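You operate a simulated robot arm through the tools that you are given. There is no shell and no other tool. Be economical: measure what you need, move in short steps, check, and stop when the job is done.

Carry out the task below with a simulated robot arm. There is one attempt and no reset: what you move stays moved.

## Task
Play the record that lies on the platter at the speed on its label.
Fine: lid up, tone arm over the first band while the lever is up, then the speed, then lever down and lid shut; hands off the turning platter; it keeps playing.

Only the result counts: the job must be done as asked and must still hold three seconds after the hand-in. Knocking over, shifting, dropping, spilling or breaking anything else fails it. A push-on lid holds only when it is set on centred and level and pressed home; a screw cap is set on level and turned clockwise until tight.

## Robot
A 7-joint arm with a two-finger parallel gripper, fixed in place. Base frame: the origin is at the foot of the arm, x ahead of it, y to its left, z up. Units: m, rad, N and s.
With the tool pointing down near the work surface it reaches from about 0.1 to 0.52 m from the base axis. Its first joint turns from -2.897 to 2.897 rad. Payload 1.57 kg.
The TCP is the grasp point between the finger pads, 0.03 m short of the fingertips. In the tool frame z runs along the fingers and y along their closing line. The gripper opens to 0.11 m. The fingers are 0.024 m wide and 0.012 m thick; the gripper's body (0.048 by 0.112 m) begins 0.078 m behind the TCP.
Orientation is that of the tool frame in the base frame, as [roll, pitch, yaw] about the fixed x, y, z axes, in that order (R = Rz(yaw) Ry(pitch) Rx(roll)). With the fingers straight down and closing along the base's y, the tool's x points along the base's -x, its y along +y and its z along -z.

## Interface
- The arm moves only by the tool arm_command. Its argument "rows" is a list of rows, each a list of 7 numbers: the shift along the tool's x, y, z in m, then the turn, a rotation vector about the tool's x, y, z in rad, then the gripper command, from -1 (fully open) to 1 (shut), values between in proportion. In form: [[dx, dy, dz, wx, wy, wz, hand], ...]. A call has 1 to 10 rows; each row shifts and turns the commanded pose from where the row before left it, along the tool's axes as they then stand. A row lasts 0.2 s, in which the tool goes at most 0.05 m and 0.15 rad; a call with a longer step from one row to the next is refused whole, and so is a gripper value outside its range. A pose out of reach is approached as far as the arm can. The call stops where the force on the tool passes 70 N (or 10 N more than at its start, if that is more) or the arm is blocked; 0.2 s more then pass. Each finger travels about 0.045 m/s and halts on what it meets, pressing with about 27 N; the grip force reading is that of the motor and also rises with nothing between the fingers. The clock runs only during rows and for 0.2 s after the last one: add rows that do not move to give the fingers time. It gives the time, the measured TCP pose, the force on the tool (base axes), the opening and the grip force at its end, in the units of the frame above (readings bear some noise), and new pictures: "pictures" is both (left out), scene, wrist or none.
- Cameras (640 x 400 px; columns grow to the right, rows downward): "scene" is fixed at [0.4002, 0.5005, 1.6325]; the picture's right is [-1.00, 0.08, 0.00], its down [0.04, 0.51, -0.86] and it looks along [-0.07, -0.86, -0.51] (base axes); focal length 367 px, centre (320, 200). "wrist" rides on the gripper at [-0.036, 0, -0.08] in the tool frame; the picture's right is [0.00, -1.00, 0.00], its down [0.97, 0.00, -0.24] and it looks along [0.24, 0.00, 0.97] (tool axes); focal length 218 px, centre (320, 200). There is no depth. A picture from a camera that has moved, and an enlarged one, comes with that camera's place and axes in the base frame and with its lens.
- move_column(by): slides the trunk up (or, below 0, down) by that many m; the arm rides with it, the base frame stays. It gives what a move gives, with no picture.
- inspect(camera, box): a new picture of the part [left, top, right, bottom] of that camera's present view, enlarged. The clock stands still meanwhile.
- hand_in(): hands the job in; it is judged then, once.

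Go step by step. Nothing tells you positions but the pictures and the camera data: compare them with the known pose of the tool, close in by small moves and look again before you grip or let go. The budget is 120 turns and 150 pictures, counting those below and the enlarged ones. Unless the task says otherwise, let go and move clear before handing in, and close with one line.

The tools are called after ">>>" as a command line: name --pt "numbers of a row" for each row, then --argument value for the rest, lists and objects as JSON in quotes. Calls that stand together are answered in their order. arm_command: Moves the arm, as the interface text tells. Its arguments: {"type":"object","properties":{"rows":{"type":"array"},"pictures":{"type":"string","enum":["both","scene","wrist","none"]}},"required":["rows"]} The other tools are called the same way: move_column (by) slides the trunk up or down; inspect (camera, box) takes an enlarged picture of a part of a camera's view; hand_in () hands the job in.

At the start:

```text
clock: 0.0
position: [0.26, -0.4048, 1.2911]
orientation: [3.141, -0.001, -3.14]
contact_force: [-0.7, 0.2, 0.0]
gripper_width: 0.11
gripper_force: 0.1
trunk travel left (down, up): [-0.525, 0.065]
```

scene: 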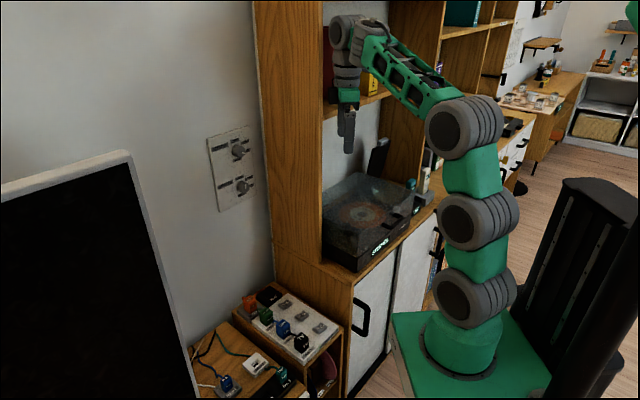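
wrist: 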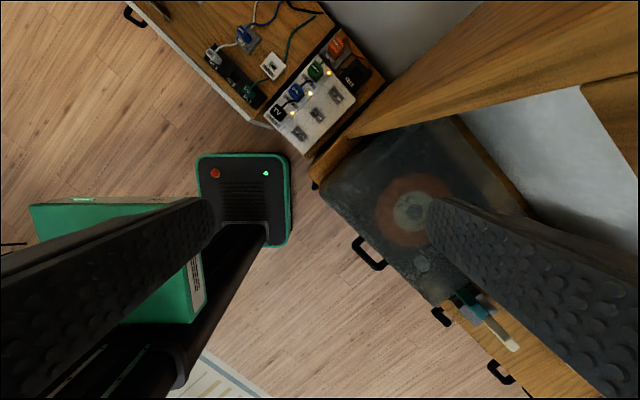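

The turntable sits on the cabinet with its dust lid closed. I'll enlarge both views to find it and its controls.

>>> inspect --camera "scene" --box '[300, 130, 460, 280]'

>>> inspect --camera "wrist" --box '[300, 100, 540, 360]'

```text
2.67 times, centred on (380, 205) of scene
camera zoom: at [0.4002, 0.5005, 1.6325], right [-1.0, 0.08, 0.0], down [0.04, 0.51, -0.86], along [-0.07, -0.86, -0.51], focal length 978 px, centre (160, 187)
```

zoom: 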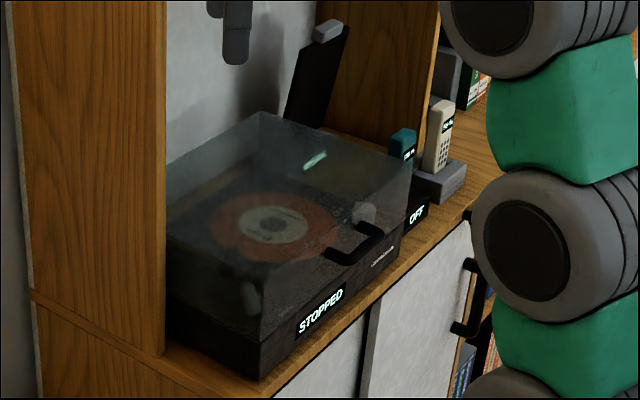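

```text
1.54 times, centred on (420, 230) of wrist
camera zoom: at [0.296, -0.4066, 1.3714], right [0.0, -1.0, 0.0], down [-0.97, 0.0, 0.24], along [-0.24, 0.0, -0.97], focal length 336 px, centre (166, 154)
```

zoom: 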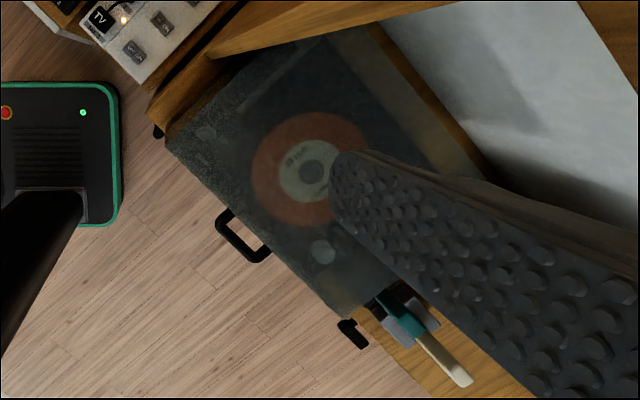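

The platter is near (0.16, -0.61) and the lid handle near (0.07, -0.52, 0.94). The front faces (-0.7, 0.7), so I'll turn the tool about 45° and back off for a clear view.

>>> arm_command --pt "0 0 0 0 0 0.14 1" --pt "0 0 0 0 0 0.14 1" --pt "0 0 0 0 0 0.14 1" --pt "0 0 0 0 0 0.14 1" --pt "0 0 0 0 0 0.12 1" --pt "0 0 0 0 0 0.12 1" --pt "0.03 -0.035 0 0 0 0 1" --pt "0.03 -0.035 0 0 0 0 1" --pt "0.03 -0.035 0 0 0 0 1" --pt "0.03 -0.035 0 0 0 0 1" --pictures "none"

>>> arm_command --pt "0 -0.03 0 0 -0.12 0 1" --pt "0 -0.03 0 0 -0.12 0 1" --pt "0 0 0 0 -0.12 0 1" --pt "0 0 0 0 -0.12 0 1" --pt "0 0 0 0 -0.12 0 1" --pt "0 0 0 0 0 0 1"

```text
clock: 2.2
position: [0.0751, -0.4157, 1.2946]
orientation: [3.141, 0.0, 2.345]
contact_force: [0.5, 0.7, 0.6]
gripper_width: 0.0
gripper_force: 21.1
trunk travel left (down, up): [-0.525, 0.065]
```

```text
clock: 3.6
position: [0.0404, -0.4409, 1.2889]
orientation: [-3.136, 0.585, 2.341]
contact_force: [0.2, 0.4, -0.1]
gripper_width: 0.0001
gripper_force: 21.7
out of reach, approached as far as the arm can: row 5
trunk travel left (down, up): [-0.525, 0.065]
camera wrist: at [0.0306, -0.432, 1.3742], right [-0.72, -0.7, 0.0], down [-0.66, 0.68, -0.34], along [0.23, -0.24, -0.94], focal length 218 px, centre (320, 200)
```

scene: 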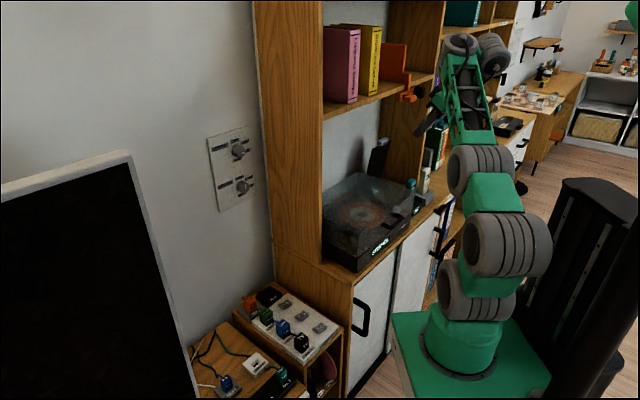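
wrist: 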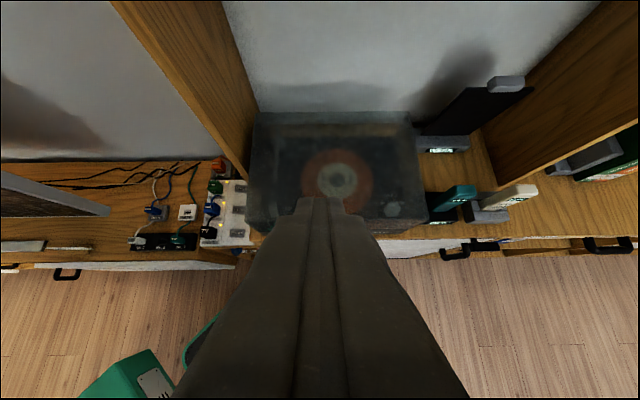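

The lid is still shut, with a clearer view now. I'll enlarge both.

>>> inspect --camera "wrist" --box '[220, 70, 560, 270]'

>>> inspect --camera "scene" --box '[310, 165, 430, 275]'

```text
1.88 times, centred on (390, 170) of wrist
camera zoom: at [0.0306, -0.432, 1.3742], right [-0.72, -0.7, 0.0], down [-0.66, 0.68, -0.34], along [0.23, -0.24, -0.94], focal length 411 px, centre (188, 256)
```

zoom: 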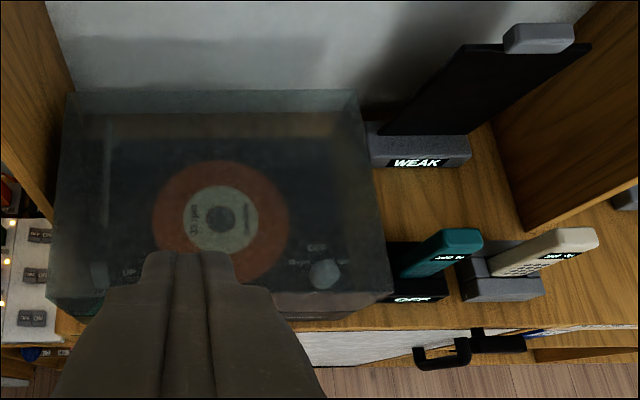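

```text
3.64 times, centred on (370, 220) of scene
camera zoom: at [0.4002, 0.5005, 1.6325], right [-1.0, 0.08, 0.0], down [0.04, 0.51, -0.86], along [-0.07, -0.86, -0.51], focal length 1334 px, centre (138, 127)
```

zoom: 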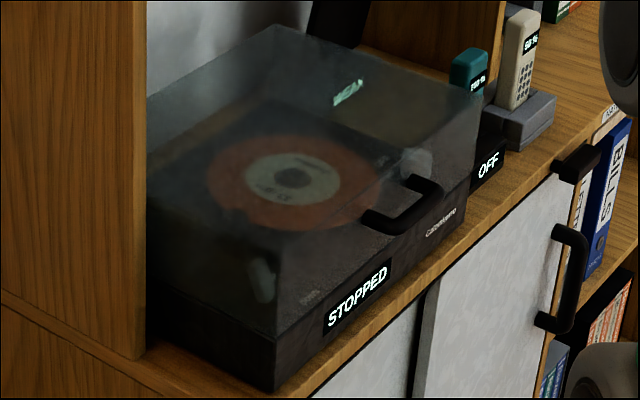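

Triangulated, the lid's top is at z≈0.956 with its back-right corner near (0.134, -0.851). The handle's outer bar is near (0.056, -0.501, 0.935). I'll back out, lower the tool, and turn it horizontal facing the handle.

>>> arm_command --pt "0.034 0 0.027 0 0 0 1" --pt "0.034 0 0.027 0 0 0 1" --pt "0.034 0 0.027 0 0 0 1" --pt "0.034 0 0.027 0 0 0 1" --pt "0.034 0 0.027 0 0 0 1" --pt "0.034 0 0.027 0 0 0 1" --pt "0 0 0 0 0 0 1" --pictures "none"

>>> arm_command --pt "0 0 0 0 -0.14 0 1" --pt "0 0 0 0 -0.14 0 1" --pt "0 0 0 0 -0.14 0 1" --pt "0 0 0 0 -0.14 0 1" --pt "0 0 0 0 -0.14 0 1" --pt "0 0 0 0 -0.14 0 1" --pt "0 0 0 0 -0.145 0 1" --pt "0 0 0 0 0 0 1"

```text
clock: 5.2
position: [-0.0207, -0.4143, 1.2145]
orientation: [-3.126, 0.53, 2.342]
contact_force: [-0.6, 1.3, 0.8]
gripper_width: 0.0
gripper_force: 21.1
out of reach, approached as far as the arm can: row 1, 2, 3, 4, 5, 6
trunk travel left (down, up): [-0.525, 0.065]
```

```text
clock: 7.0
position: [-0.02, -0.4131, 1.2141]
orientation: [-3.125, 0.529, 2.342]
contact_force: [1.1, 0.1, -0.8]
gripper_width: 0.0
gripper_force: 21.2
out of reach, approached as far as the arm can: row 1, 2, 3, 4, 5, 6, 7
trunk travel left (down, up): [-0.525, 0.065]
camera wrist: at [-0.0258, -0.4074, 1.302], right [-0.72, -0.69, 0.01], down [-0.67, 0.69, -0.28], along [0.19, -0.21, -0.96], focal length 218 px, centre (320, 200)
```

scene: 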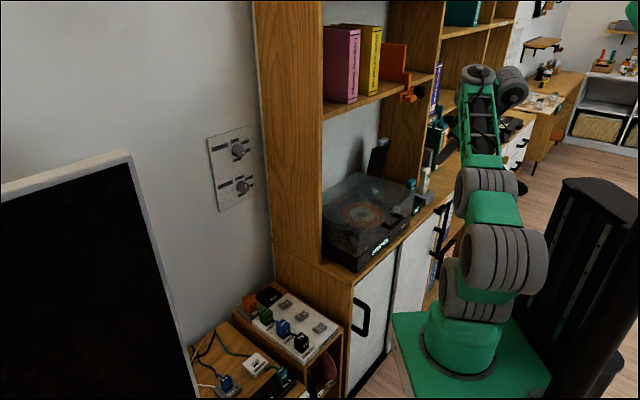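
wrist: 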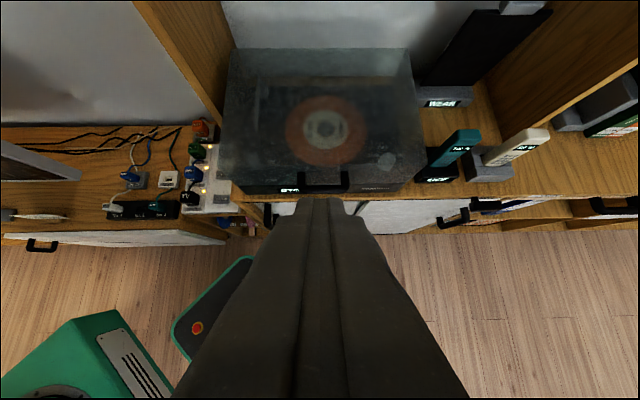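

That tilt isn't reachable from here. Instead I'll grip the handle bar from above, fingers down and closing along the depth direction, so the bar can turn in the grip as the lid rises. First I'll straighten the tool and turn it 90°.

>>> arm_command --pt "0 0 0 0 0.14 0 0" --pt "0 0 0 0 0.13 0 0" --pt "0 0 0 0 0.13 0 0" --pt "0 0 0 0 0.13 0 0" --pt "0 0 0 0 0 0.14 0" --pt "0 0 0 0 0 0.14 0" --pt "0 0 0 0 0 0.14 0" --pt "0 0 0 0 0 0.14 0" --pt "0 0 0 0 0 0.14 0" --pt "0 0 0 0 0 0.14 0" --pictures "none"

>>> arm_command --pt "0 0 0 0 0 0.14 0" --pt "0 0 0 0 0 0.14 0" --pt "0 0 0 0 0 0.14 0" --pt "0 0 0 0 0 0.14 0" --pt "0 0 0 0 0 0.14 0" --pt "0 0 0 0 0 0 0"

```text
clock: 9.2
position: [-0.0207, -0.416, 1.2187]
orientation: [-3.131, 0.011, 1.491]
contact_force: [0.6, -0.3, -0.4]
gripper_width: 0.0548
gripper_force: 0.1
out of reach, approached as far as the arm can: row 4
trunk travel left (down, up): [-0.525, 0.065]
```

```text
clock: 10.6
position: [-0.0199, -0.4152, 1.218]
orientation: [-3.14, 0.014, 0.791]
contact_force: [0.8, 0.4, 0.0]
gripper_width: 0.0551
gripper_force: 0.1
trunk travel left (down, up): [-0.525, 0.065]
camera wrist: at [-0.0455, -0.441, 1.2988], right [-0.71, 0.7, 0.0], down [0.68, 0.69, 0.23], along [0.16, 0.16, -0.97], focal length 218 px, centre (320, 200)
```

scene: 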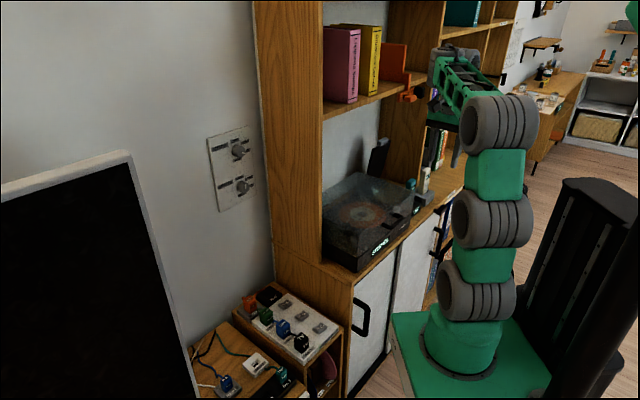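
wrist: 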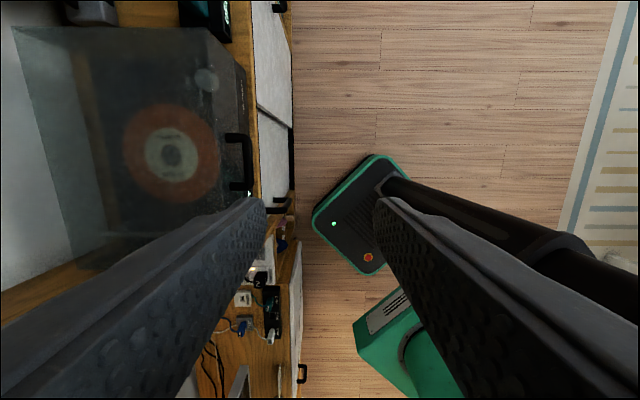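

The handle bar checks out at about (0.053, -0.505, 0.935). I'm moving above it with a narrower opening.

>>> arm_command --pt "-0.002 0.023 0.033 0 0 0 0.36" --pt "-0.002 0.023 0.033 0 0 0 0.36" --pt "-0.002 0.023 0.033 0 0 0 0.36" --pt "-0.002 0.023 0.033 0 0 0 0.36" --pt "-0.002 0.023 0.033 0 0 0 0.36" --pt "0 0 0 0 0 0 0.36"

```text
clock: 12.0
position: [0.053, -0.5059, 1.053]
orientation: [-3.14, 0.013, 0.793]
contact_force: [-0.2, 1.1, 0.5]
gripper_width: 0.0354
gripper_force: 0.1
trunk travel left (down, up): [-0.525, 0.065]
camera wrist: at [0.0291, -0.5323, 1.1336], right [-0.71, 0.7, 0.0], down [0.68, 0.69, 0.23], along [0.16, 0.16, -0.97], focal length 218 px, centre (320, 200)
```

scene: 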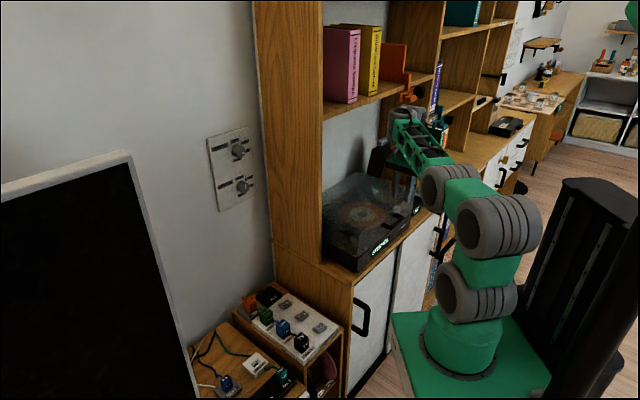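
wrist: 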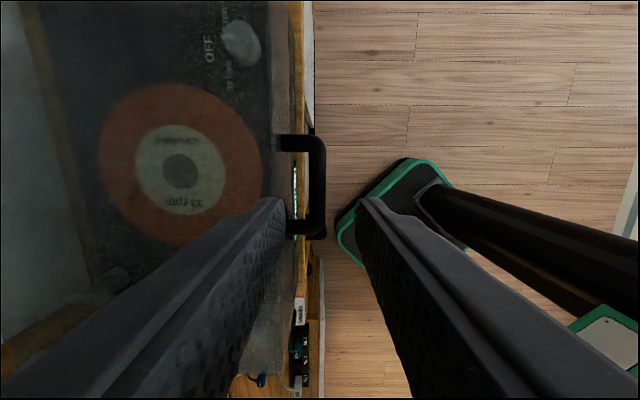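

The bar lies between the fingers and the gap fits the inner one, so I'm descending and gripping.

>>> arm_command --pt "0 0.003 0.035 0 0 0 0.36" --pt "0 0 0.035 0 0 0 0.36" --pt "0 0 0.02 0 0 0 0.36" --pt "0 0 0.018 0 0 0 0.36" --pt "0 0 0 0 0 0 0.36"

```text
clock: 12.8
position: [0.0549, -0.5258, 0.9935]
orientation: [3.119, 0.034, 0.8]
contact_force: [8.4, 25.1, 33.9]
gripper_width: 0.0234
gripper_force: 0.1
out of reach, approached as far as the arm can: row 2
trunk travel left (down, up): [-0.525, 0.065]
stopped in row 3: the force on the tool passed its limit (the readings are from after the stop); the commanded pose is now the measured one
camera wrist: at [0.0317, -0.55, 1.0754], right [-0.72, 0.7, -0.02], down [0.68, 0.71, 0.2], along [0.16, 0.13, -0.98], focal length 218 px, centre (320, 200)
```

scene: 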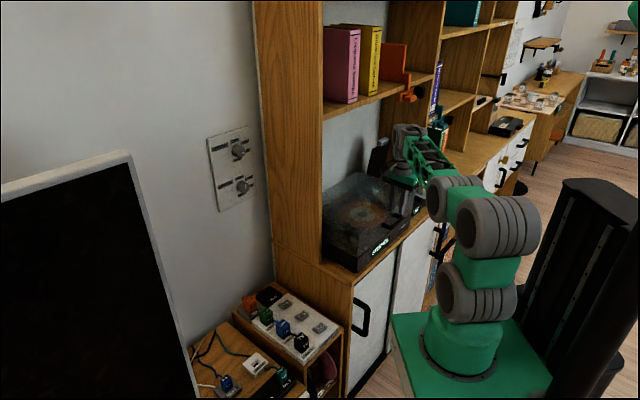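
wrist: 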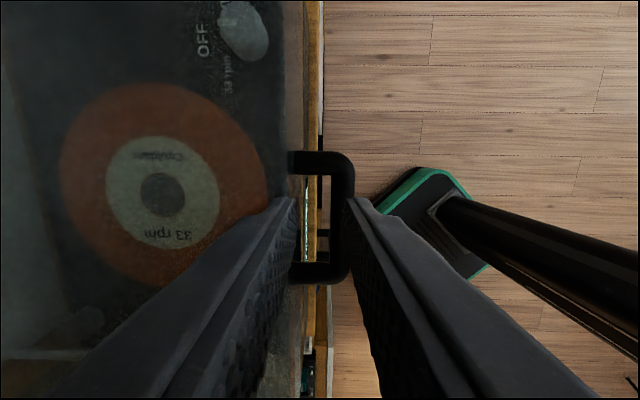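

Descending with the arm hit its reach limit, drifted inward and touched the lid. I'll back up and realign at the height that worked, then use the column for the straight descent.

>>> arm_command --pt "0 -0.003 -0.03 0.01 0.015 0 0.36" --pt "0.006 -0.005 -0.03 0.012 0.015 0 0.36" --pt "0.006 -0.005 0 0 0 0 0.36" --pt "0 0 0 0 0 0 0.36"

```text
clock: 13.8
position: [0.0534, -0.5078, 1.0464]
orientation: [-3.139, 0.001, 0.796]
contact_force: [-0.1, -0.3, -0.2]
gripper_width: 0.0351
gripper_force: 0.0
trunk travel left (down, up): [-0.525, 0.065]
camera wrist: at [0.0284, -0.535, 1.1265], right [-0.71, 0.7, 0.0], down [0.68, 0.69, 0.24], along [0.16, 0.17, -0.97], focal length 218 px, centre (320, 200)
```

scene: 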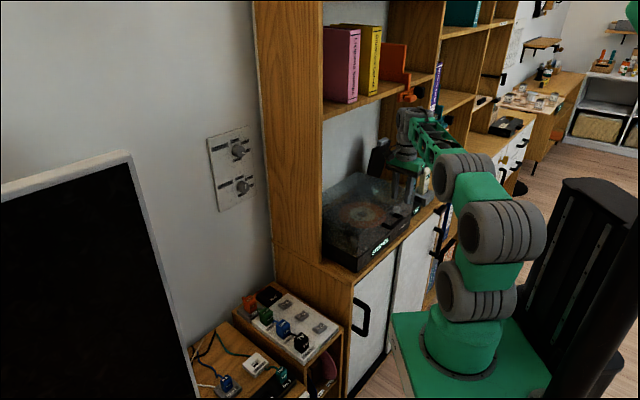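
wrist: 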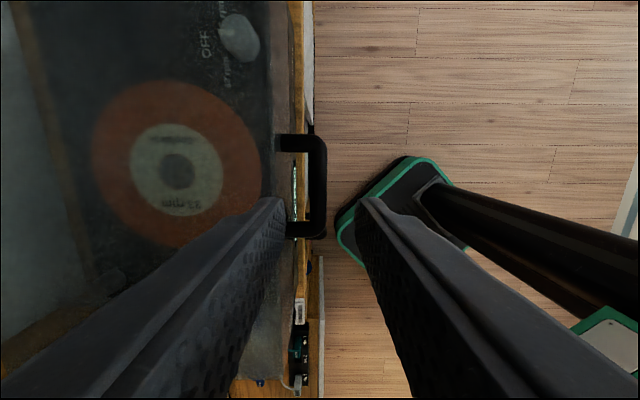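

Aligned again, and the label reads 33 rpm. I'm lowering with the column.

>>> move_column --by -0.1

>>> arm_command --pt "0 0 0 0 0 0 0.36"

```text
clock: 15.1
position: [0.0535, -0.509, 0.9576]
orientation: [3.13, 0.018, 0.795]
contact_force: [1.9, 4.2, 57.2]
gripper_width: 0.035
gripper_force: 0.0
trunk travel left (down, up): [-0.425, 0.165]
```

```text
clock: 15.5
position: [0.0531, -0.509, 0.9567]
orientation: [3.131, 0.017, 0.797]
contact_force: [3.2, 4.2, 59.4]
gripper_width: 0.0351
gripper_force: 0.0
trunk travel left (down, up): [-0.425, 0.165]
camera wrist: at [0.0284, -0.5338, 1.0376], right [-0.71, 0.7, -0.01], down [0.68, 0.7, 0.22], along [0.16, 0.15, -0.97], focal length 218 px, centre (320, 200)
```

scene: 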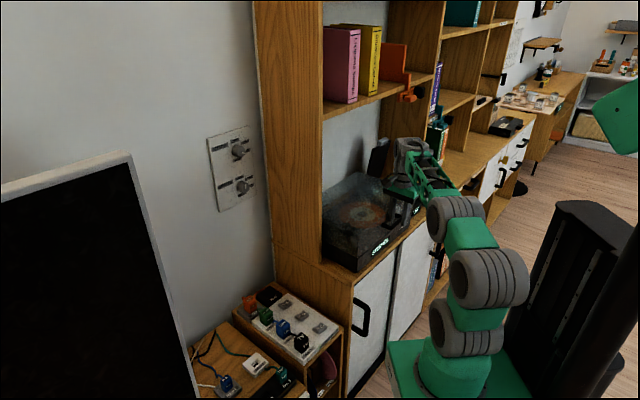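
wrist: 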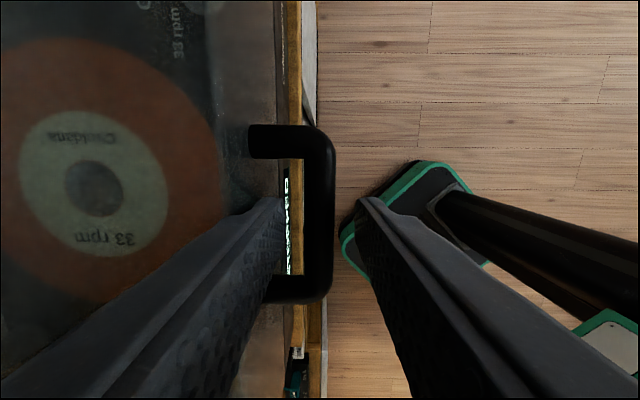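

The inner finger is resting on the lid's front rim, so I'm easing off and taking a closer look at the gap.

>>> arm_command --pt "0 0 -0.02 0 0 0 0.36" --pt "0 0 0 0 0 0 0.36" --pictures "none"

>>> inspect --camera "wrist" --box '[220, 90, 400, 310]'

```text
clock: 16.1
position: [0.0539, -0.5092, 0.9654]
orientation: [-3.132, -0.003, 0.796]
contact_force: [-0.2, 0.0, -0.1]
gripper_width: 0.0352
gripper_force: 0.0
trunk travel left (down, up): [-0.425, 0.165]
```

```text
1.82 times, centred on (310, 200) of wrist
camera zoom: at [0.0283, -0.5354, 1.0433], right [-0.71, 0.7, 0.01], down [0.68, 0.69, 0.24], along [0.16, 0.18, -0.97], focal length 397 px, centre (338, 200)
```

zoom: 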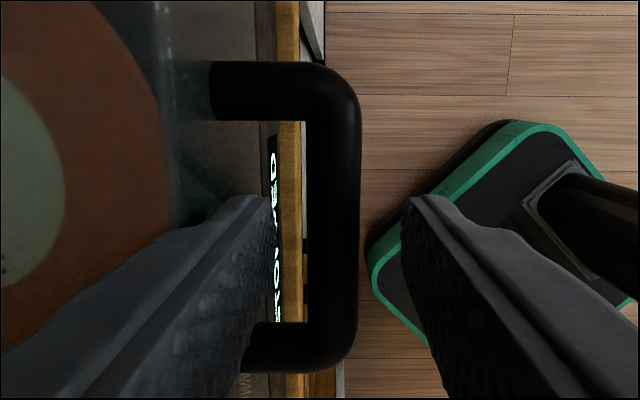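

The gap is about 24 mm on the lid side. I'll narrow the opening to about 24 mm so both fingers straddle the bar, then lower by column.

>>> arm_command --pt "0 0 0 0 0 0 0.57" --pt "0 0 0 0 0 0 0.57" --pictures "none"

>>> move_column --by -0.024

>>> inspect --camera "wrist" --box '[220, 90, 400, 310]'

```text
clock: 16.7
position: [0.0537, -0.5085, 0.9665]
orientation: [-3.138, 0.002, 0.797]
contact_force: [0.5, -0.3, 0.1]
gripper_width: 0.0237
gripper_force: 0.0
trunk travel left (down, up): [-0.425, 0.165]
```

```text
clock: 17.4
position: [0.0535, -0.5084, 0.9429]
orientation: [-3.138, -0.001, 0.795]
contact_force: [-0.2, -0.4, 0.6]
gripper_width: 0.0237
gripper_force: 0.1
trunk travel left (down, up): [-0.401, 0.189]
```

```text
1.82 times, centred on (310, 200) of wrist
camera zoom: at [0.0286, -0.5359, 1.0228], right [-0.71, 0.7, 0.0], down [0.68, 0.69, 0.24], along [0.16, 0.17, -0.97], focal length 397 px, centre (338, 200)
```

zoom: 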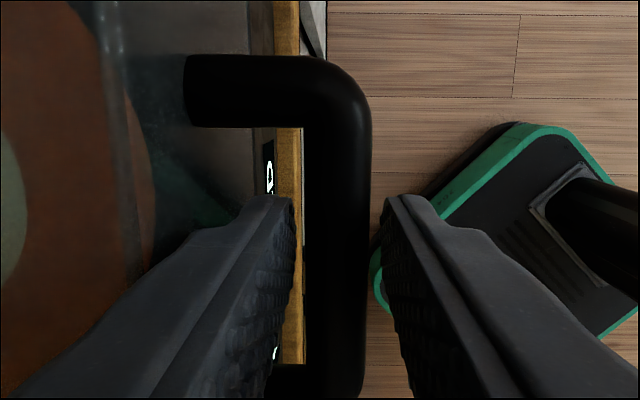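

No contact, and the bar is between the fingers. Closing now.

>>> arm_command --pt "0 0 0 0 0 0 1" --pt "0 0 0 0 0 0 1" --pt "0 0 0 0 0 0 1" --pictures "none"

>>> arm_command --pt "0 0 -0.02 0 0 0 1" --pt "0 0.001 -0.02 0 0 0 1"

```text
clock: 18.2
position: [0.0544, -0.5085, 0.9425]
orientation: [-3.139, 0.005, 0.795]
contact_force: [4.4, -3.9, 0.8]
gripper_width: 0.0157
gripper_force: 31.4
trunk travel left (down, up): [-0.401, 0.189]
```

```text
clock: 18.8
position: [0.0613, -0.5159, 0.9792]
orientation: [-3.132, 0.006, 0.8]
contact_force: [42.5, -39.7, -23.9]
gripper_width: 0.0163
gripper_force: 31.5
trunk travel left (down, up): [-0.401, 0.189]
camera wrist: at [0.0362, -0.5431, 1.0584], right [-0.72, 0.7, 0.01], down [0.68, 0.7, 0.24], along [0.16, 0.17, -0.97], focal length 218 px, centre (320, 200)
```

scene: 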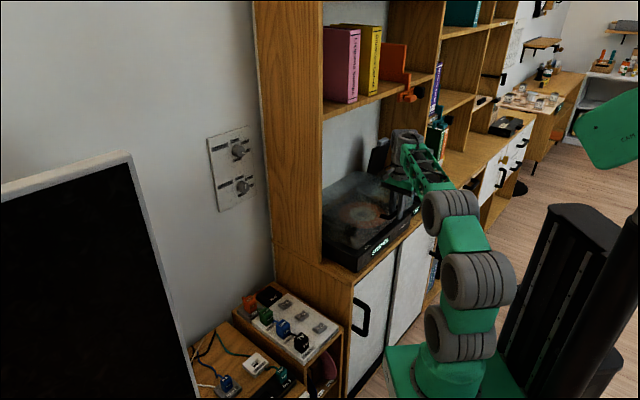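
wrist: 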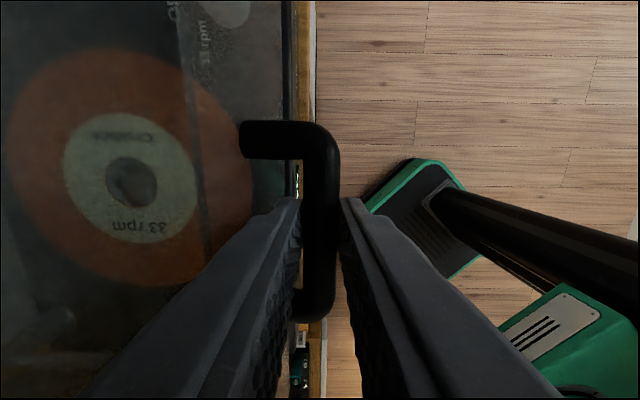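

The grip holds and the lid is lifting. I'll follow the hinge arc up and inward.

>>> arm_command --pt "0 0.012 -0.003 0 0 0 1" --pt "0 0.009 -0.02 0 0 0 1" --pt "0 0.013 -0.024 0 0 0 1" --pt "0 0.014 -0.022 0 0 0 1" --pt "0 0.016 -0.021 0 0 0 1" --pt "0 0 0 0 0 0 1"

```text
clock: 20.2
position: [0.1014, -0.5546, 1.0705]
orientation: [-3.135, -0.001, 0.798]
contact_force: [-2.2, -0.7, -3.1]
gripper_width: 0.0161
gripper_force: 31.7
trunk travel left (down, up): [-0.401, 0.189]
camera wrist: at [0.0763, -0.5827, 1.1501], right [-0.72, 0.7, 0.01], down [0.68, 0.69, 0.24], along [0.16, 0.17, -0.97], focal length 218 px, centre (320, 200)
```

scene: 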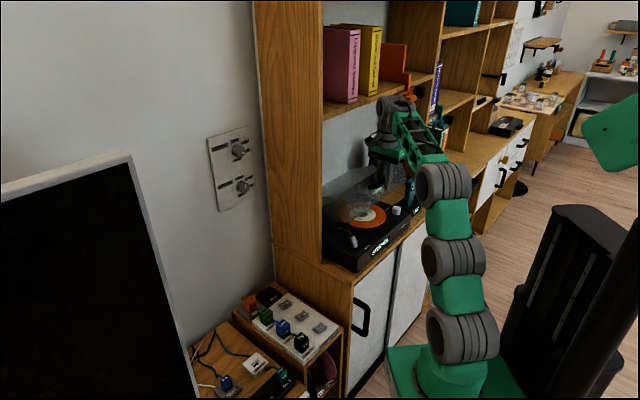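
wrist: 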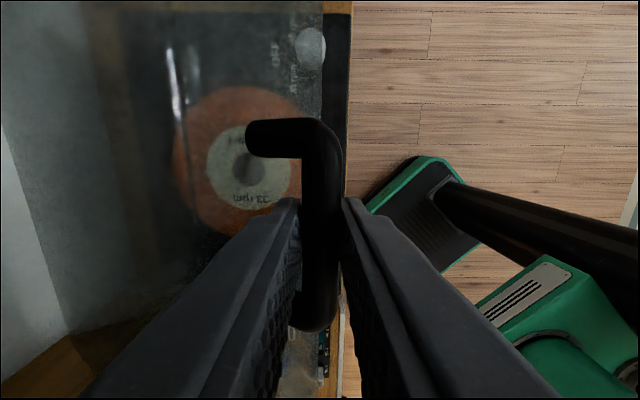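

The arc model matches, with low force and the lid about 27° open. Continuing.

>>> arm_command --pt "0 0.018 -0.02 0 0 0 1" --pt "0 0.02 -0.018 0 0 0 1" --pt "0 0.021 -0.0165 0 0 0 1" --pt "0 0 0 0 0 0 1"

```text
clock: 21.2
position: [0.1381, -0.5819, 1.1143]
orientation: [-3.139, 0.0, 0.795]
contact_force: [-22.0, -19.0, -2.3]
gripper_width: 0.016
gripper_force: 31.8
out of reach, approached as far as the arm can: row 3
trunk travel left (down, up): [-0.401, 0.189]
camera wrist: at [0.112, -0.6085, 1.1943], right [-0.71, 0.7, 0.0], down [0.68, 0.69, 0.24], along [0.17, 0.17, -0.97], focal length 218 px, centre (320, 200)
```

scene: 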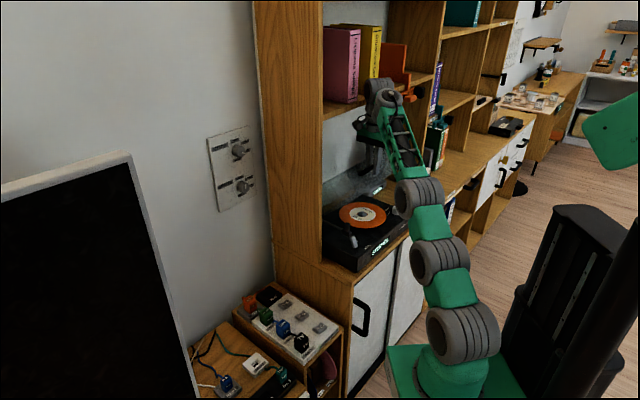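
wrist: 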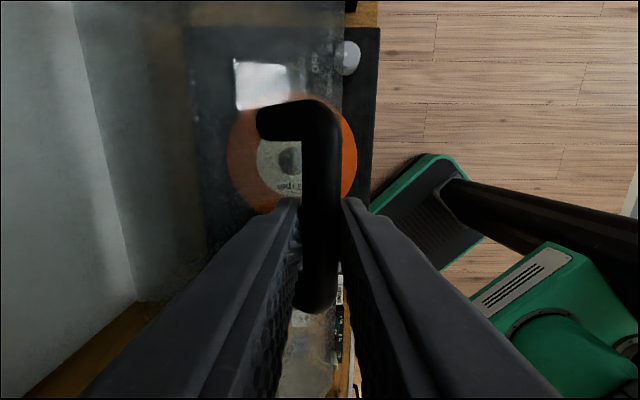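

Straight-down reach runs out here, so I'll tilt the tool outward about the bar, which brings the wrist back, and see if that gains reach.

>>> arm_command --pt "0 0 0 -0.1 0 0 1" --pt "0 0 0 -0.1 0 0 1" --pt "0 0 0 -0.1 0 0 1" --pt "0 0 0 -0.1 0 0 1" --pt "0 0 0 0 0 0 1" --pictures "none"

```text
clock: 22.4
position: [0.1395, -0.5779, 1.1164]
orientation: [2.744, 0.0, 0.796]
contact_force: [-5.6, -1.7, 1.5]
gripper_width: 0.0158
gripper_force: 31.2
trunk travel left (down, up): [-0.401, 0.189]
```

Tilting works. Continuing the arc with more tilt.

>>> arm_command --pt "-0.003 0.0146 -0.0036 -0.1 0 0 1" --pt "-0.003 0.026 -0.002 -0.1 0 0 1" --pt "-0.003 0.0264 0.003 -0.05 0 0 1" --pt "0 0 0 0 0 0 1"

```text
clock: 23.4
position: [0.1807, -0.6215, 1.1503]
orientation: [2.496, 0.003, 0.798]
contact_force: [22.2, 18.0, -3.4]
gripper_width: 0.0158
gripper_force: 31.6
trunk travel left (down, up): [-0.401, 0.189]
camera wrist: at [0.1202, -0.6148, 1.2145], right [-0.57, 0.56, -0.6], down [0.57, 0.8, 0.19], along [0.58, -0.24, -0.78], focal length 218 px, centre (320, 200)
```

scene: 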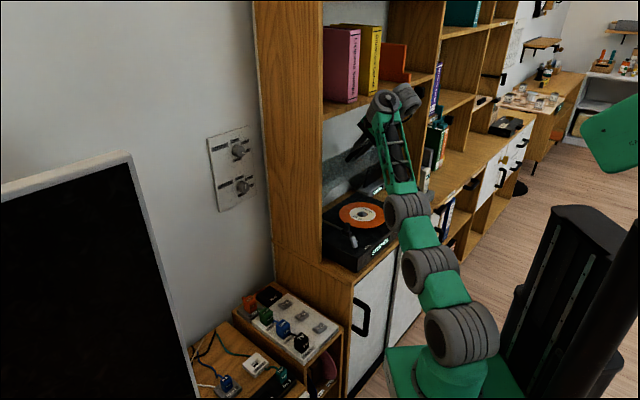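
wrist: 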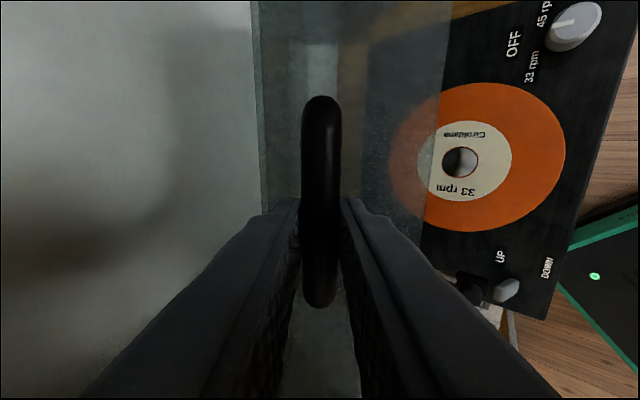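

The lid is about 52° open, and the panel labels are visible: the knob reads 45 / OFF / 33 and the lever UP / DOWN. I'll go further and look for an end stop.

>>> arm_command --pt "0.005 0.026 0.0066 -0.06 0 0 1" --pt "0.003 0.0247 0.0103 -0.06 0 0 1" --pt "0 0.0232 0.0137 -0.06 0 0 1" --pt "0 0 0 0 0 0 1"

```text
clock: 24.4
position: [0.1822, -0.6238, 1.153]
orientation: [2.415, 0.002, 0.792]
contact_force: [-20.2, -15.5, 3.4]
gripper_width: 0.0159
gripper_force: 31.3
out of reach, approached as far as the arm can: row 1, 2, 3
trunk travel left (down, up): [-0.401, 0.189]
camera wrist: at [0.1186, -0.6133, 1.2118], right [-0.53, 0.52, -0.66], down [0.57, 0.8, 0.18], along [0.63, -0.28, -0.73], focal length 218 px, centre (320, 200)
```

scene: 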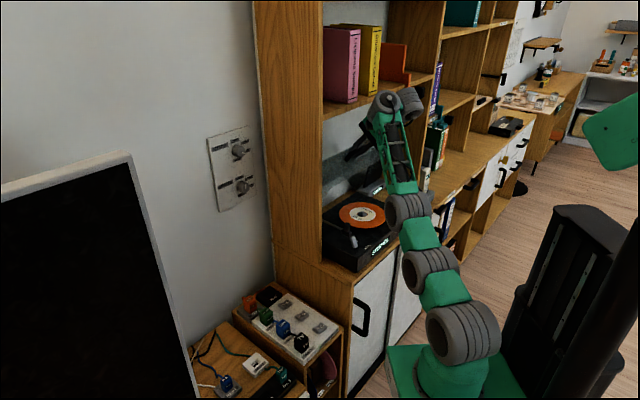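
wrist: 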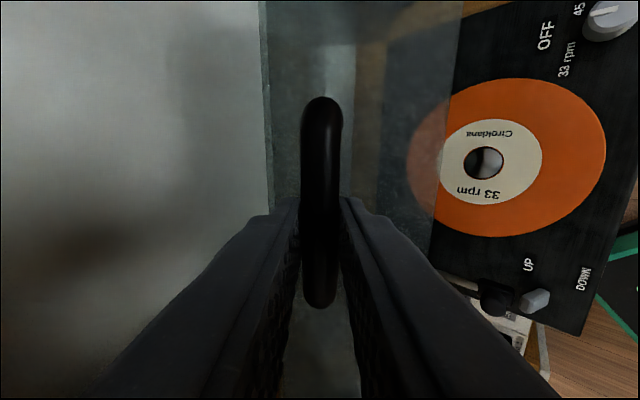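

I'm at the reach limit with the lid about 53° open. I'll open the fingers slightly, still around the bar, to see whether the lid stays up by itself.

>>> arm_command --pt "0 0 0 0 0 0 0.55" --pt "0 0 0 0 0 0 0.55" --pt "0 0 0 0 0 0 0.55"

```text
clock: 25.2
position: [0.1859, -0.621, 1.1524]
orientation: [2.415, 0.001, 0.798]
contact_force: [1.0, -0.1, 0.5]
gripper_width: 0.0248
gripper_force: 0.0
trunk travel left (down, up): [-0.401, 0.189]
camera wrist: at [0.1223, -0.6115, 1.2118], right [-0.54, 0.52, -0.66], down [0.57, 0.81, 0.18], along [0.63, -0.28, -0.73], focal length 218 px, centre (320, 200)
```

scene: 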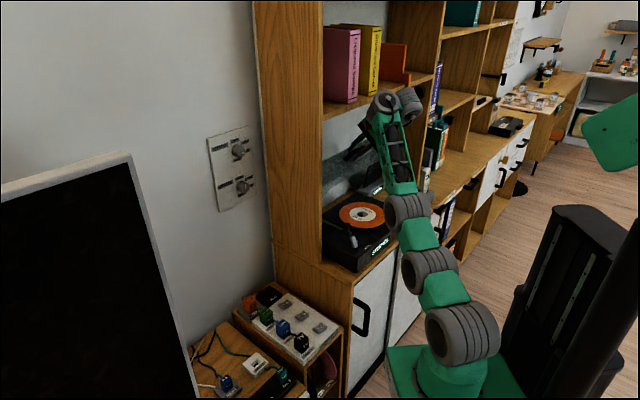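
wrist: 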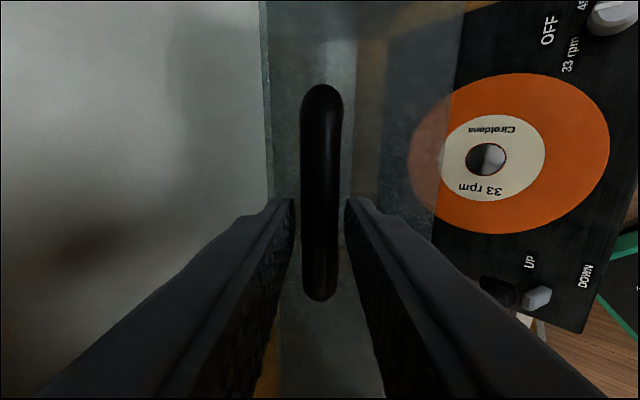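

The lid stays up on its own at about 53°. I'm backing the fingers off along the tool axis and then viewing the deck.

>>> arm_command --pt "0 0 -0.02 0 0 0 0.5" --pt "0 0 -0.03 0 0 0 0.5" --pt "0 0 -0.04 0 0 0 0.5" --pt "0 0 -0.04 0 0 0 0.5" --pt "0 0 0 0 0 0 0.5"

>>> inspect --camera "scene" --box '[310, 165, 430, 275]'

```text
clock: 26.4
position: [0.1306, -0.5573, 1.2466]
orientation: [2.424, 0.01, 0.791]
contact_force: [-0.9, 0.0, 0.1]
gripper_width: 0.0274
gripper_force: 0.0
out of reach, approached as far as the arm can: row 1, 4
trunk travel left (down, up): [-0.401, 0.189]
camera wrist: at [0.0681, -0.5469, 1.307], right [-0.54, 0.53, -0.66], down [0.57, 0.8, 0.17], along [0.62, -0.28, -0.73], focal length 218 px, centre (320, 200)
```

scene: 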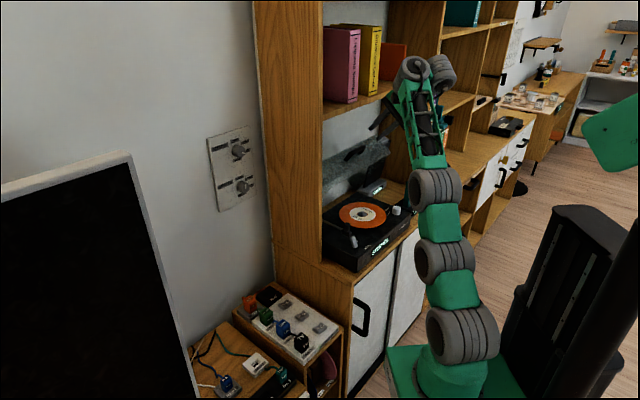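
wrist: 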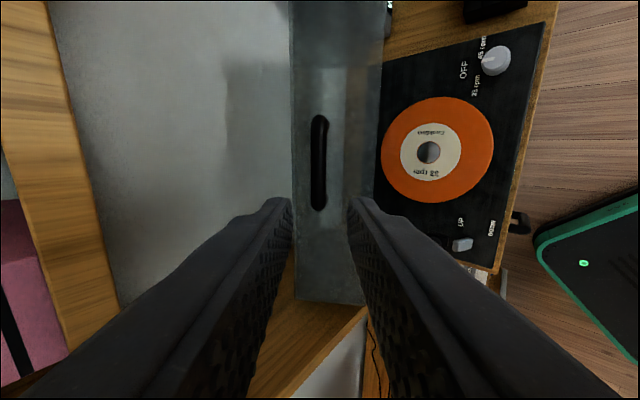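

```text
3.64 times, centred on (370, 220) of scene
camera zoom: at [0.4002, 0.5005, 1.6325], right [-1.0, 0.08, 0.0], down [0.04, 0.51, -0.86], along [-0.07, -0.86, -0.51], focal length 1334 px, centre (138, 127)
```

zoom: 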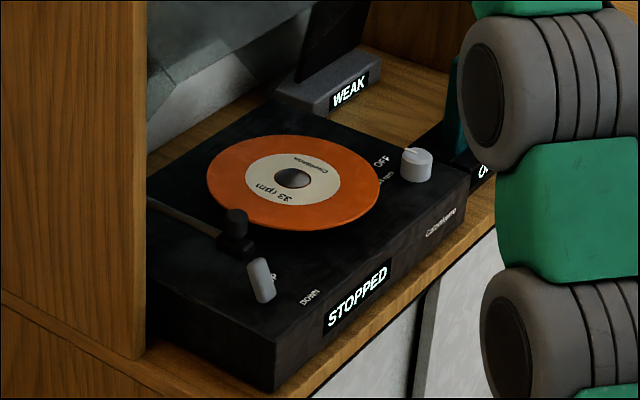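

Deck layout now: tone arm along the left side with its head near the front, cue lever at front-left about (0.207, -0.47, 0.90), speed knob at front-right about (0.01, -0.665). I'm moving above the lever and head for a close view.

>>> arm_command --pt "0 0 0 0.143 0 0 0.5" --pt "0 0 0 0.143 0 0 0.5" --pt "0 0 0 0.143 0 0 0.5" --pt "0 0 0 0.143 0 0 0.5" --pt "0 0 0 0.143 0 0 1" --pt "0.024 -0.015 0.024 0 0 0 1" --pt "0.024 -0.015 0.024 0 0 0 1" --pt "0.024 -0.015 0.024 0 0 0 1" --pt "0.024 -0.015 0.024 0 0 0 1"

```text
clock: 28.4
position: [0.153, -0.4072, 1.1042]
orientation: [3.131, 0.004, 0.797]
contact_force: [0.6, 0.6, 0.0]
gripper_width: 0.0002
gripper_force: 21.0
out of reach, approached as far as the arm can: row 2, 3, 4, 5
trunk travel left (down, up): [-0.401, 0.189]
camera wrist: at [0.1272, -0.4333, 1.1842], right [-0.71, 0.7, -0.01], down [0.68, 0.7, 0.24], along [0.17, 0.16, -0.97], focal length 218 px, centre (320, 200)
```

scene: 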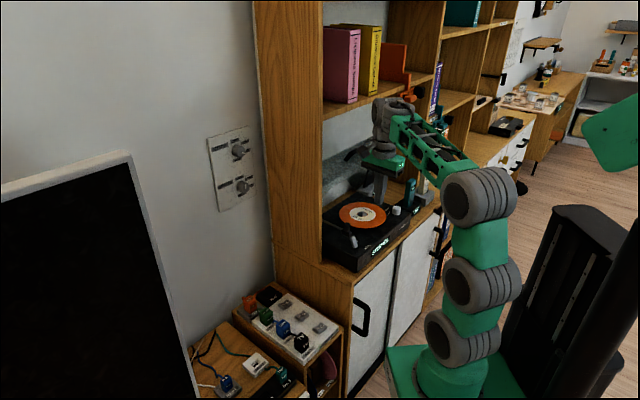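
wrist: 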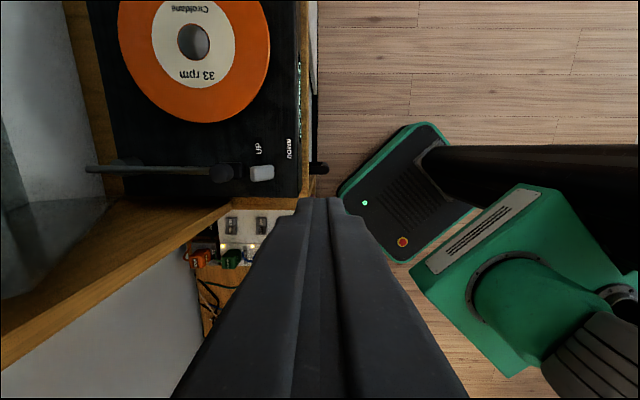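

>>> inspect --camera "wrist" --box '[70, 80, 330, 240]'

>>> inspect --camera "scene" --box '[320, 195, 400, 275]'

```text
2.46 times, centred on (200, 160) of wrist
camera zoom: at [0.1272, -0.4333, 1.1842], right [-0.71, 0.7, -0.01], down [0.68, 0.7, 0.24], along [0.17, 0.16, -0.97], focal length 537 px, centre (615, 298)
```

zoom: 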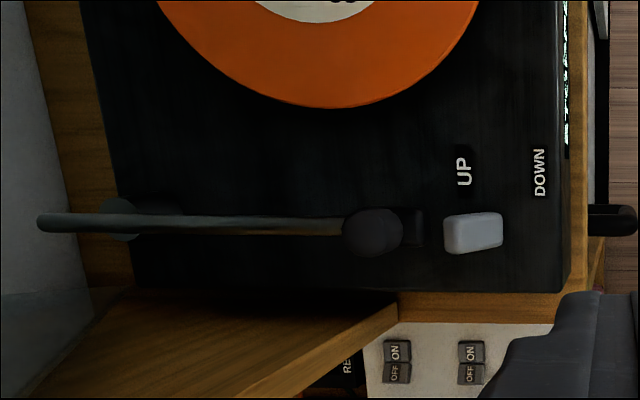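

```text
5.00 times, centred on (360, 235) of scene
camera zoom: at [0.4002, 0.5005, 1.6325], right [-1.0, 0.08, 0.0], down [0.04, 0.51, -0.86], along [-0.07, -0.86, -0.51], focal length 1835 px, centre (120, 25)
```

zoom: 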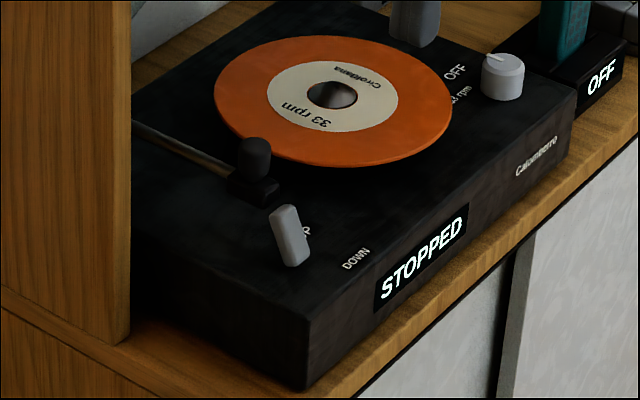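

The lever is already UP. Positions: tone-arm knob about (0.229, -0.494, 0.938), its pivot at back-left, record centre about (0.151, -0.627). I'll push the knob right from its left side with closed fingers tilted outward, so the gripper stays clear of the lid and the left post. Tilting first.

>>> arm_command --pt "0.005 0.01 0 -0.1 0 0 1" --pt "0.005 0.01 0 -0.1 0 0 1" --pt "0.005 0.01 0 -0.1 0 0 1" --pt "0.005 0.01 0 -0.1 0 0 1" --pt "0 0 0 0 0 0 1"

```text
clock: 29.6
position: [0.1897, -0.4236, 1.1133]
orientation: [2.731, 0.001, 0.795]
contact_force: [-0.1, -0.3, -0.2]
gripper_width: 0.0
gripper_force: 21.4
out of reach, approached as far as the arm can: row 1
trunk travel left (down, up): [-0.401, 0.189]
camera wrist: at [0.1416, -0.4267, 1.1867], right [-0.66, 0.64, -0.4], down [0.61, 0.76, 0.22], along [0.44, -0.1, -0.89], focal length 218 px, centre (320, 200)
```

scene: 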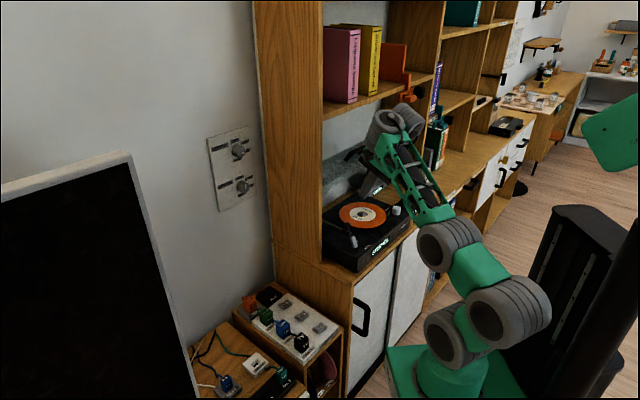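
wrist: 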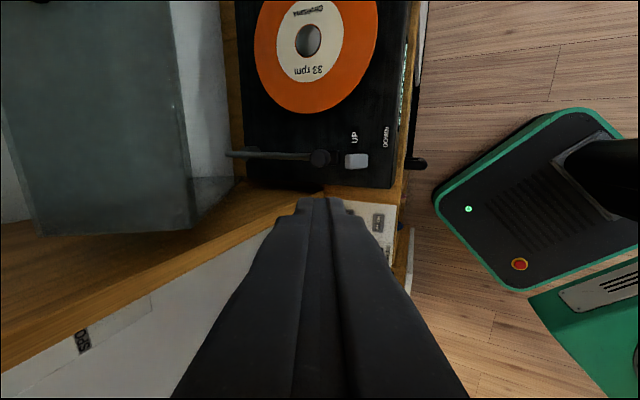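

The knob position is confirmed from this second view. I'm lowering the column, then moving in left of the knob.

>>> move_column --by -0.11

>>> arm_command --pt "0.006 0.02 0.02 0 0 0 1" --pt "0.005 0.02 0.02 0 0 0 1" --pt "0 0 0 0 0 0 1"

```text
clock: 31.0
position: [0.1898, -0.4212, 1.0041]
orientation: [2.733, 0.002, 0.795]
contact_force: [-0.1, 0.5, 1.1]
gripper_width: 0.0
gripper_force: 21.0
trunk travel left (down, up): [-0.291, 0.299]
```

```text
clock: 31.8
position: [0.2346, -0.4471, 0.9952]
orientation: [2.738, -0.001, 0.797]
contact_force: [1.0, -0.3, 0.4]
gripper_width: 0.0002
gripper_force: 21.1
out of reach, approached as far as the arm can: row 2
trunk travel left (down, up): [-0.291, 0.299]
camera wrist: at [0.1863, -0.4532, 1.0699], right [-0.66, 0.64, -0.39], down [0.61, 0.76, 0.22], along [0.44, -0.09, -0.89], focal length 218 px, centre (320, 200)
```

scene: 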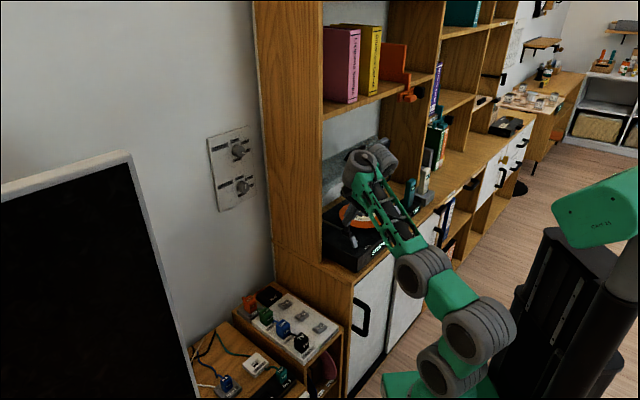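
wrist: 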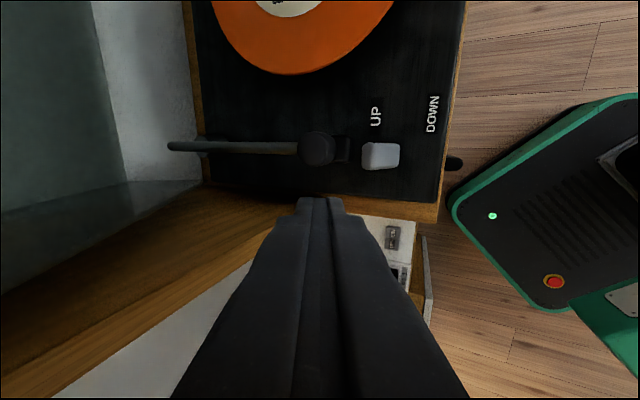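

The fingers are left of the knob with about 10 mm clearance. Lowering to knob height and edging in.

>>> move_column --by -0.038

>>> arm_command --pt "-0.003 0.009 0.004 0 0 0 1" --pt "0 0 0 0 0 0 1"

>>> inspect --camera "scene" --box '[310, 185, 410, 285]'

```text
clock: 32.6
position: [0.2331, -0.4471, 0.9587]
orientation: [2.738, 0.0, 0.8]
contact_force: [1.0, 0.0, -0.2]
gripper_width: 0.0004
gripper_force: 21.1
trunk travel left (down, up): [-0.253, 0.337]
```

```text
clock: 33.2
position: [0.2372, -0.4563, 0.9588]
orientation: [2.742, -0.001, 0.799]
contact_force: [-0.2, -0.2, -0.1]
gripper_width: 0.0002
gripper_force: 20.7
trunk travel left (down, up): [-0.253, 0.337]
camera wrist: at [0.1912, -0.4622, 1.0326], right [-0.66, 0.64, -0.39], down [0.61, 0.76, 0.22], along [0.44, -0.09, -0.89], focal length 218 px, centre (320, 200)
```

scene: 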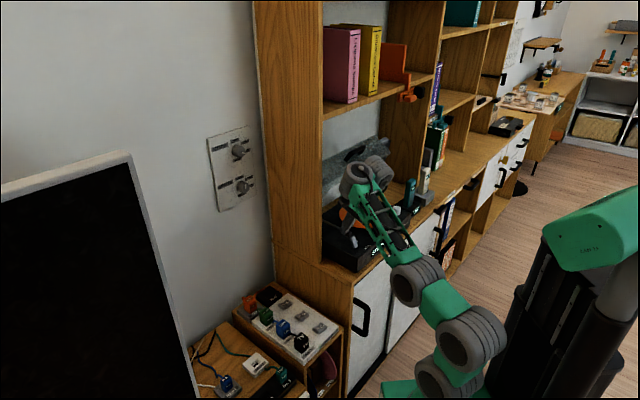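
wrist: 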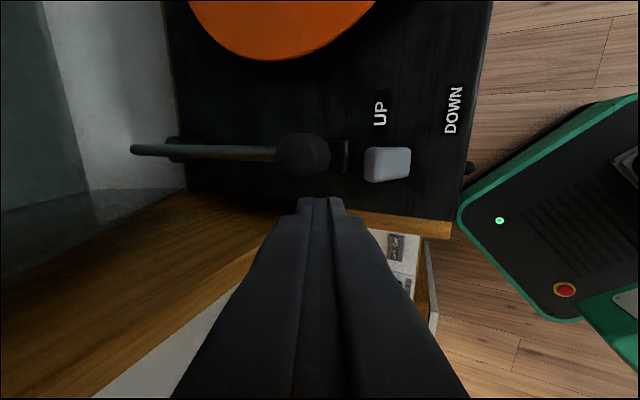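

```text
4.00 times, centred on (360, 235) of scene
camera zoom: at [0.4002, 0.5005, 1.6325], right [-1.0, 0.08, 0.0], down [0.04, 0.51, -0.86], along [-0.07, -0.86, -0.51], focal length 1468 px, centre (160, 60)
```

zoom: 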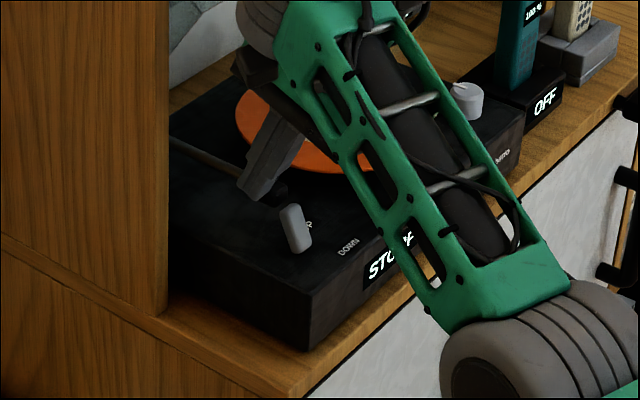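

The finger is beside the knob. I'll push right in small steps, drifting slightly inward along the arm's arc.

>>> arm_command --pt "-0.006 0.003 0.004 0 0 0 1" --pt "-0.01 0.002 0.001 0 0 0 1" --pt "-0.01 0.002 0.001 0 0 0 1" --pt "-0.01 0.003 0.001 0 0 0 1" --pt "0 0 0 0 0 0 1" --pictures "wrist"

```text
clock: 34.5
position: [0.2228, -0.4914, 0.9563]
orientation: [2.743, -0.001, 0.798]
contact_force: [0.4, 0.3, 0.5]
gripper_width: 0.0003
gripper_force: 20.9
trunk travel left (down, up): [-0.253, 0.337]
camera wrist: at [0.1743, -0.4969, 1.0302], right [-0.66, 0.64, -0.39], down [0.61, 0.76, 0.22], along [0.44, -0.09, -0.89], focal length 218 px, centre (320, 200)
```

wrist: 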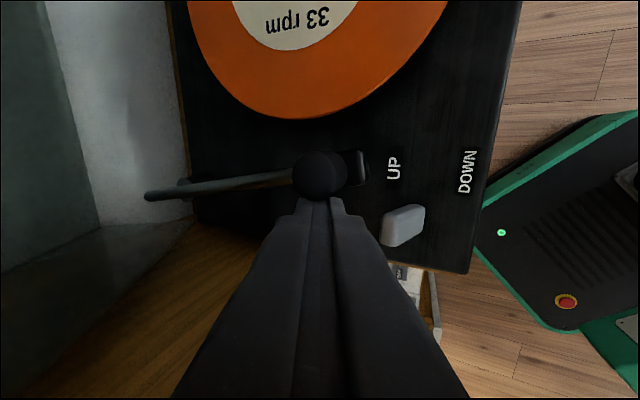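

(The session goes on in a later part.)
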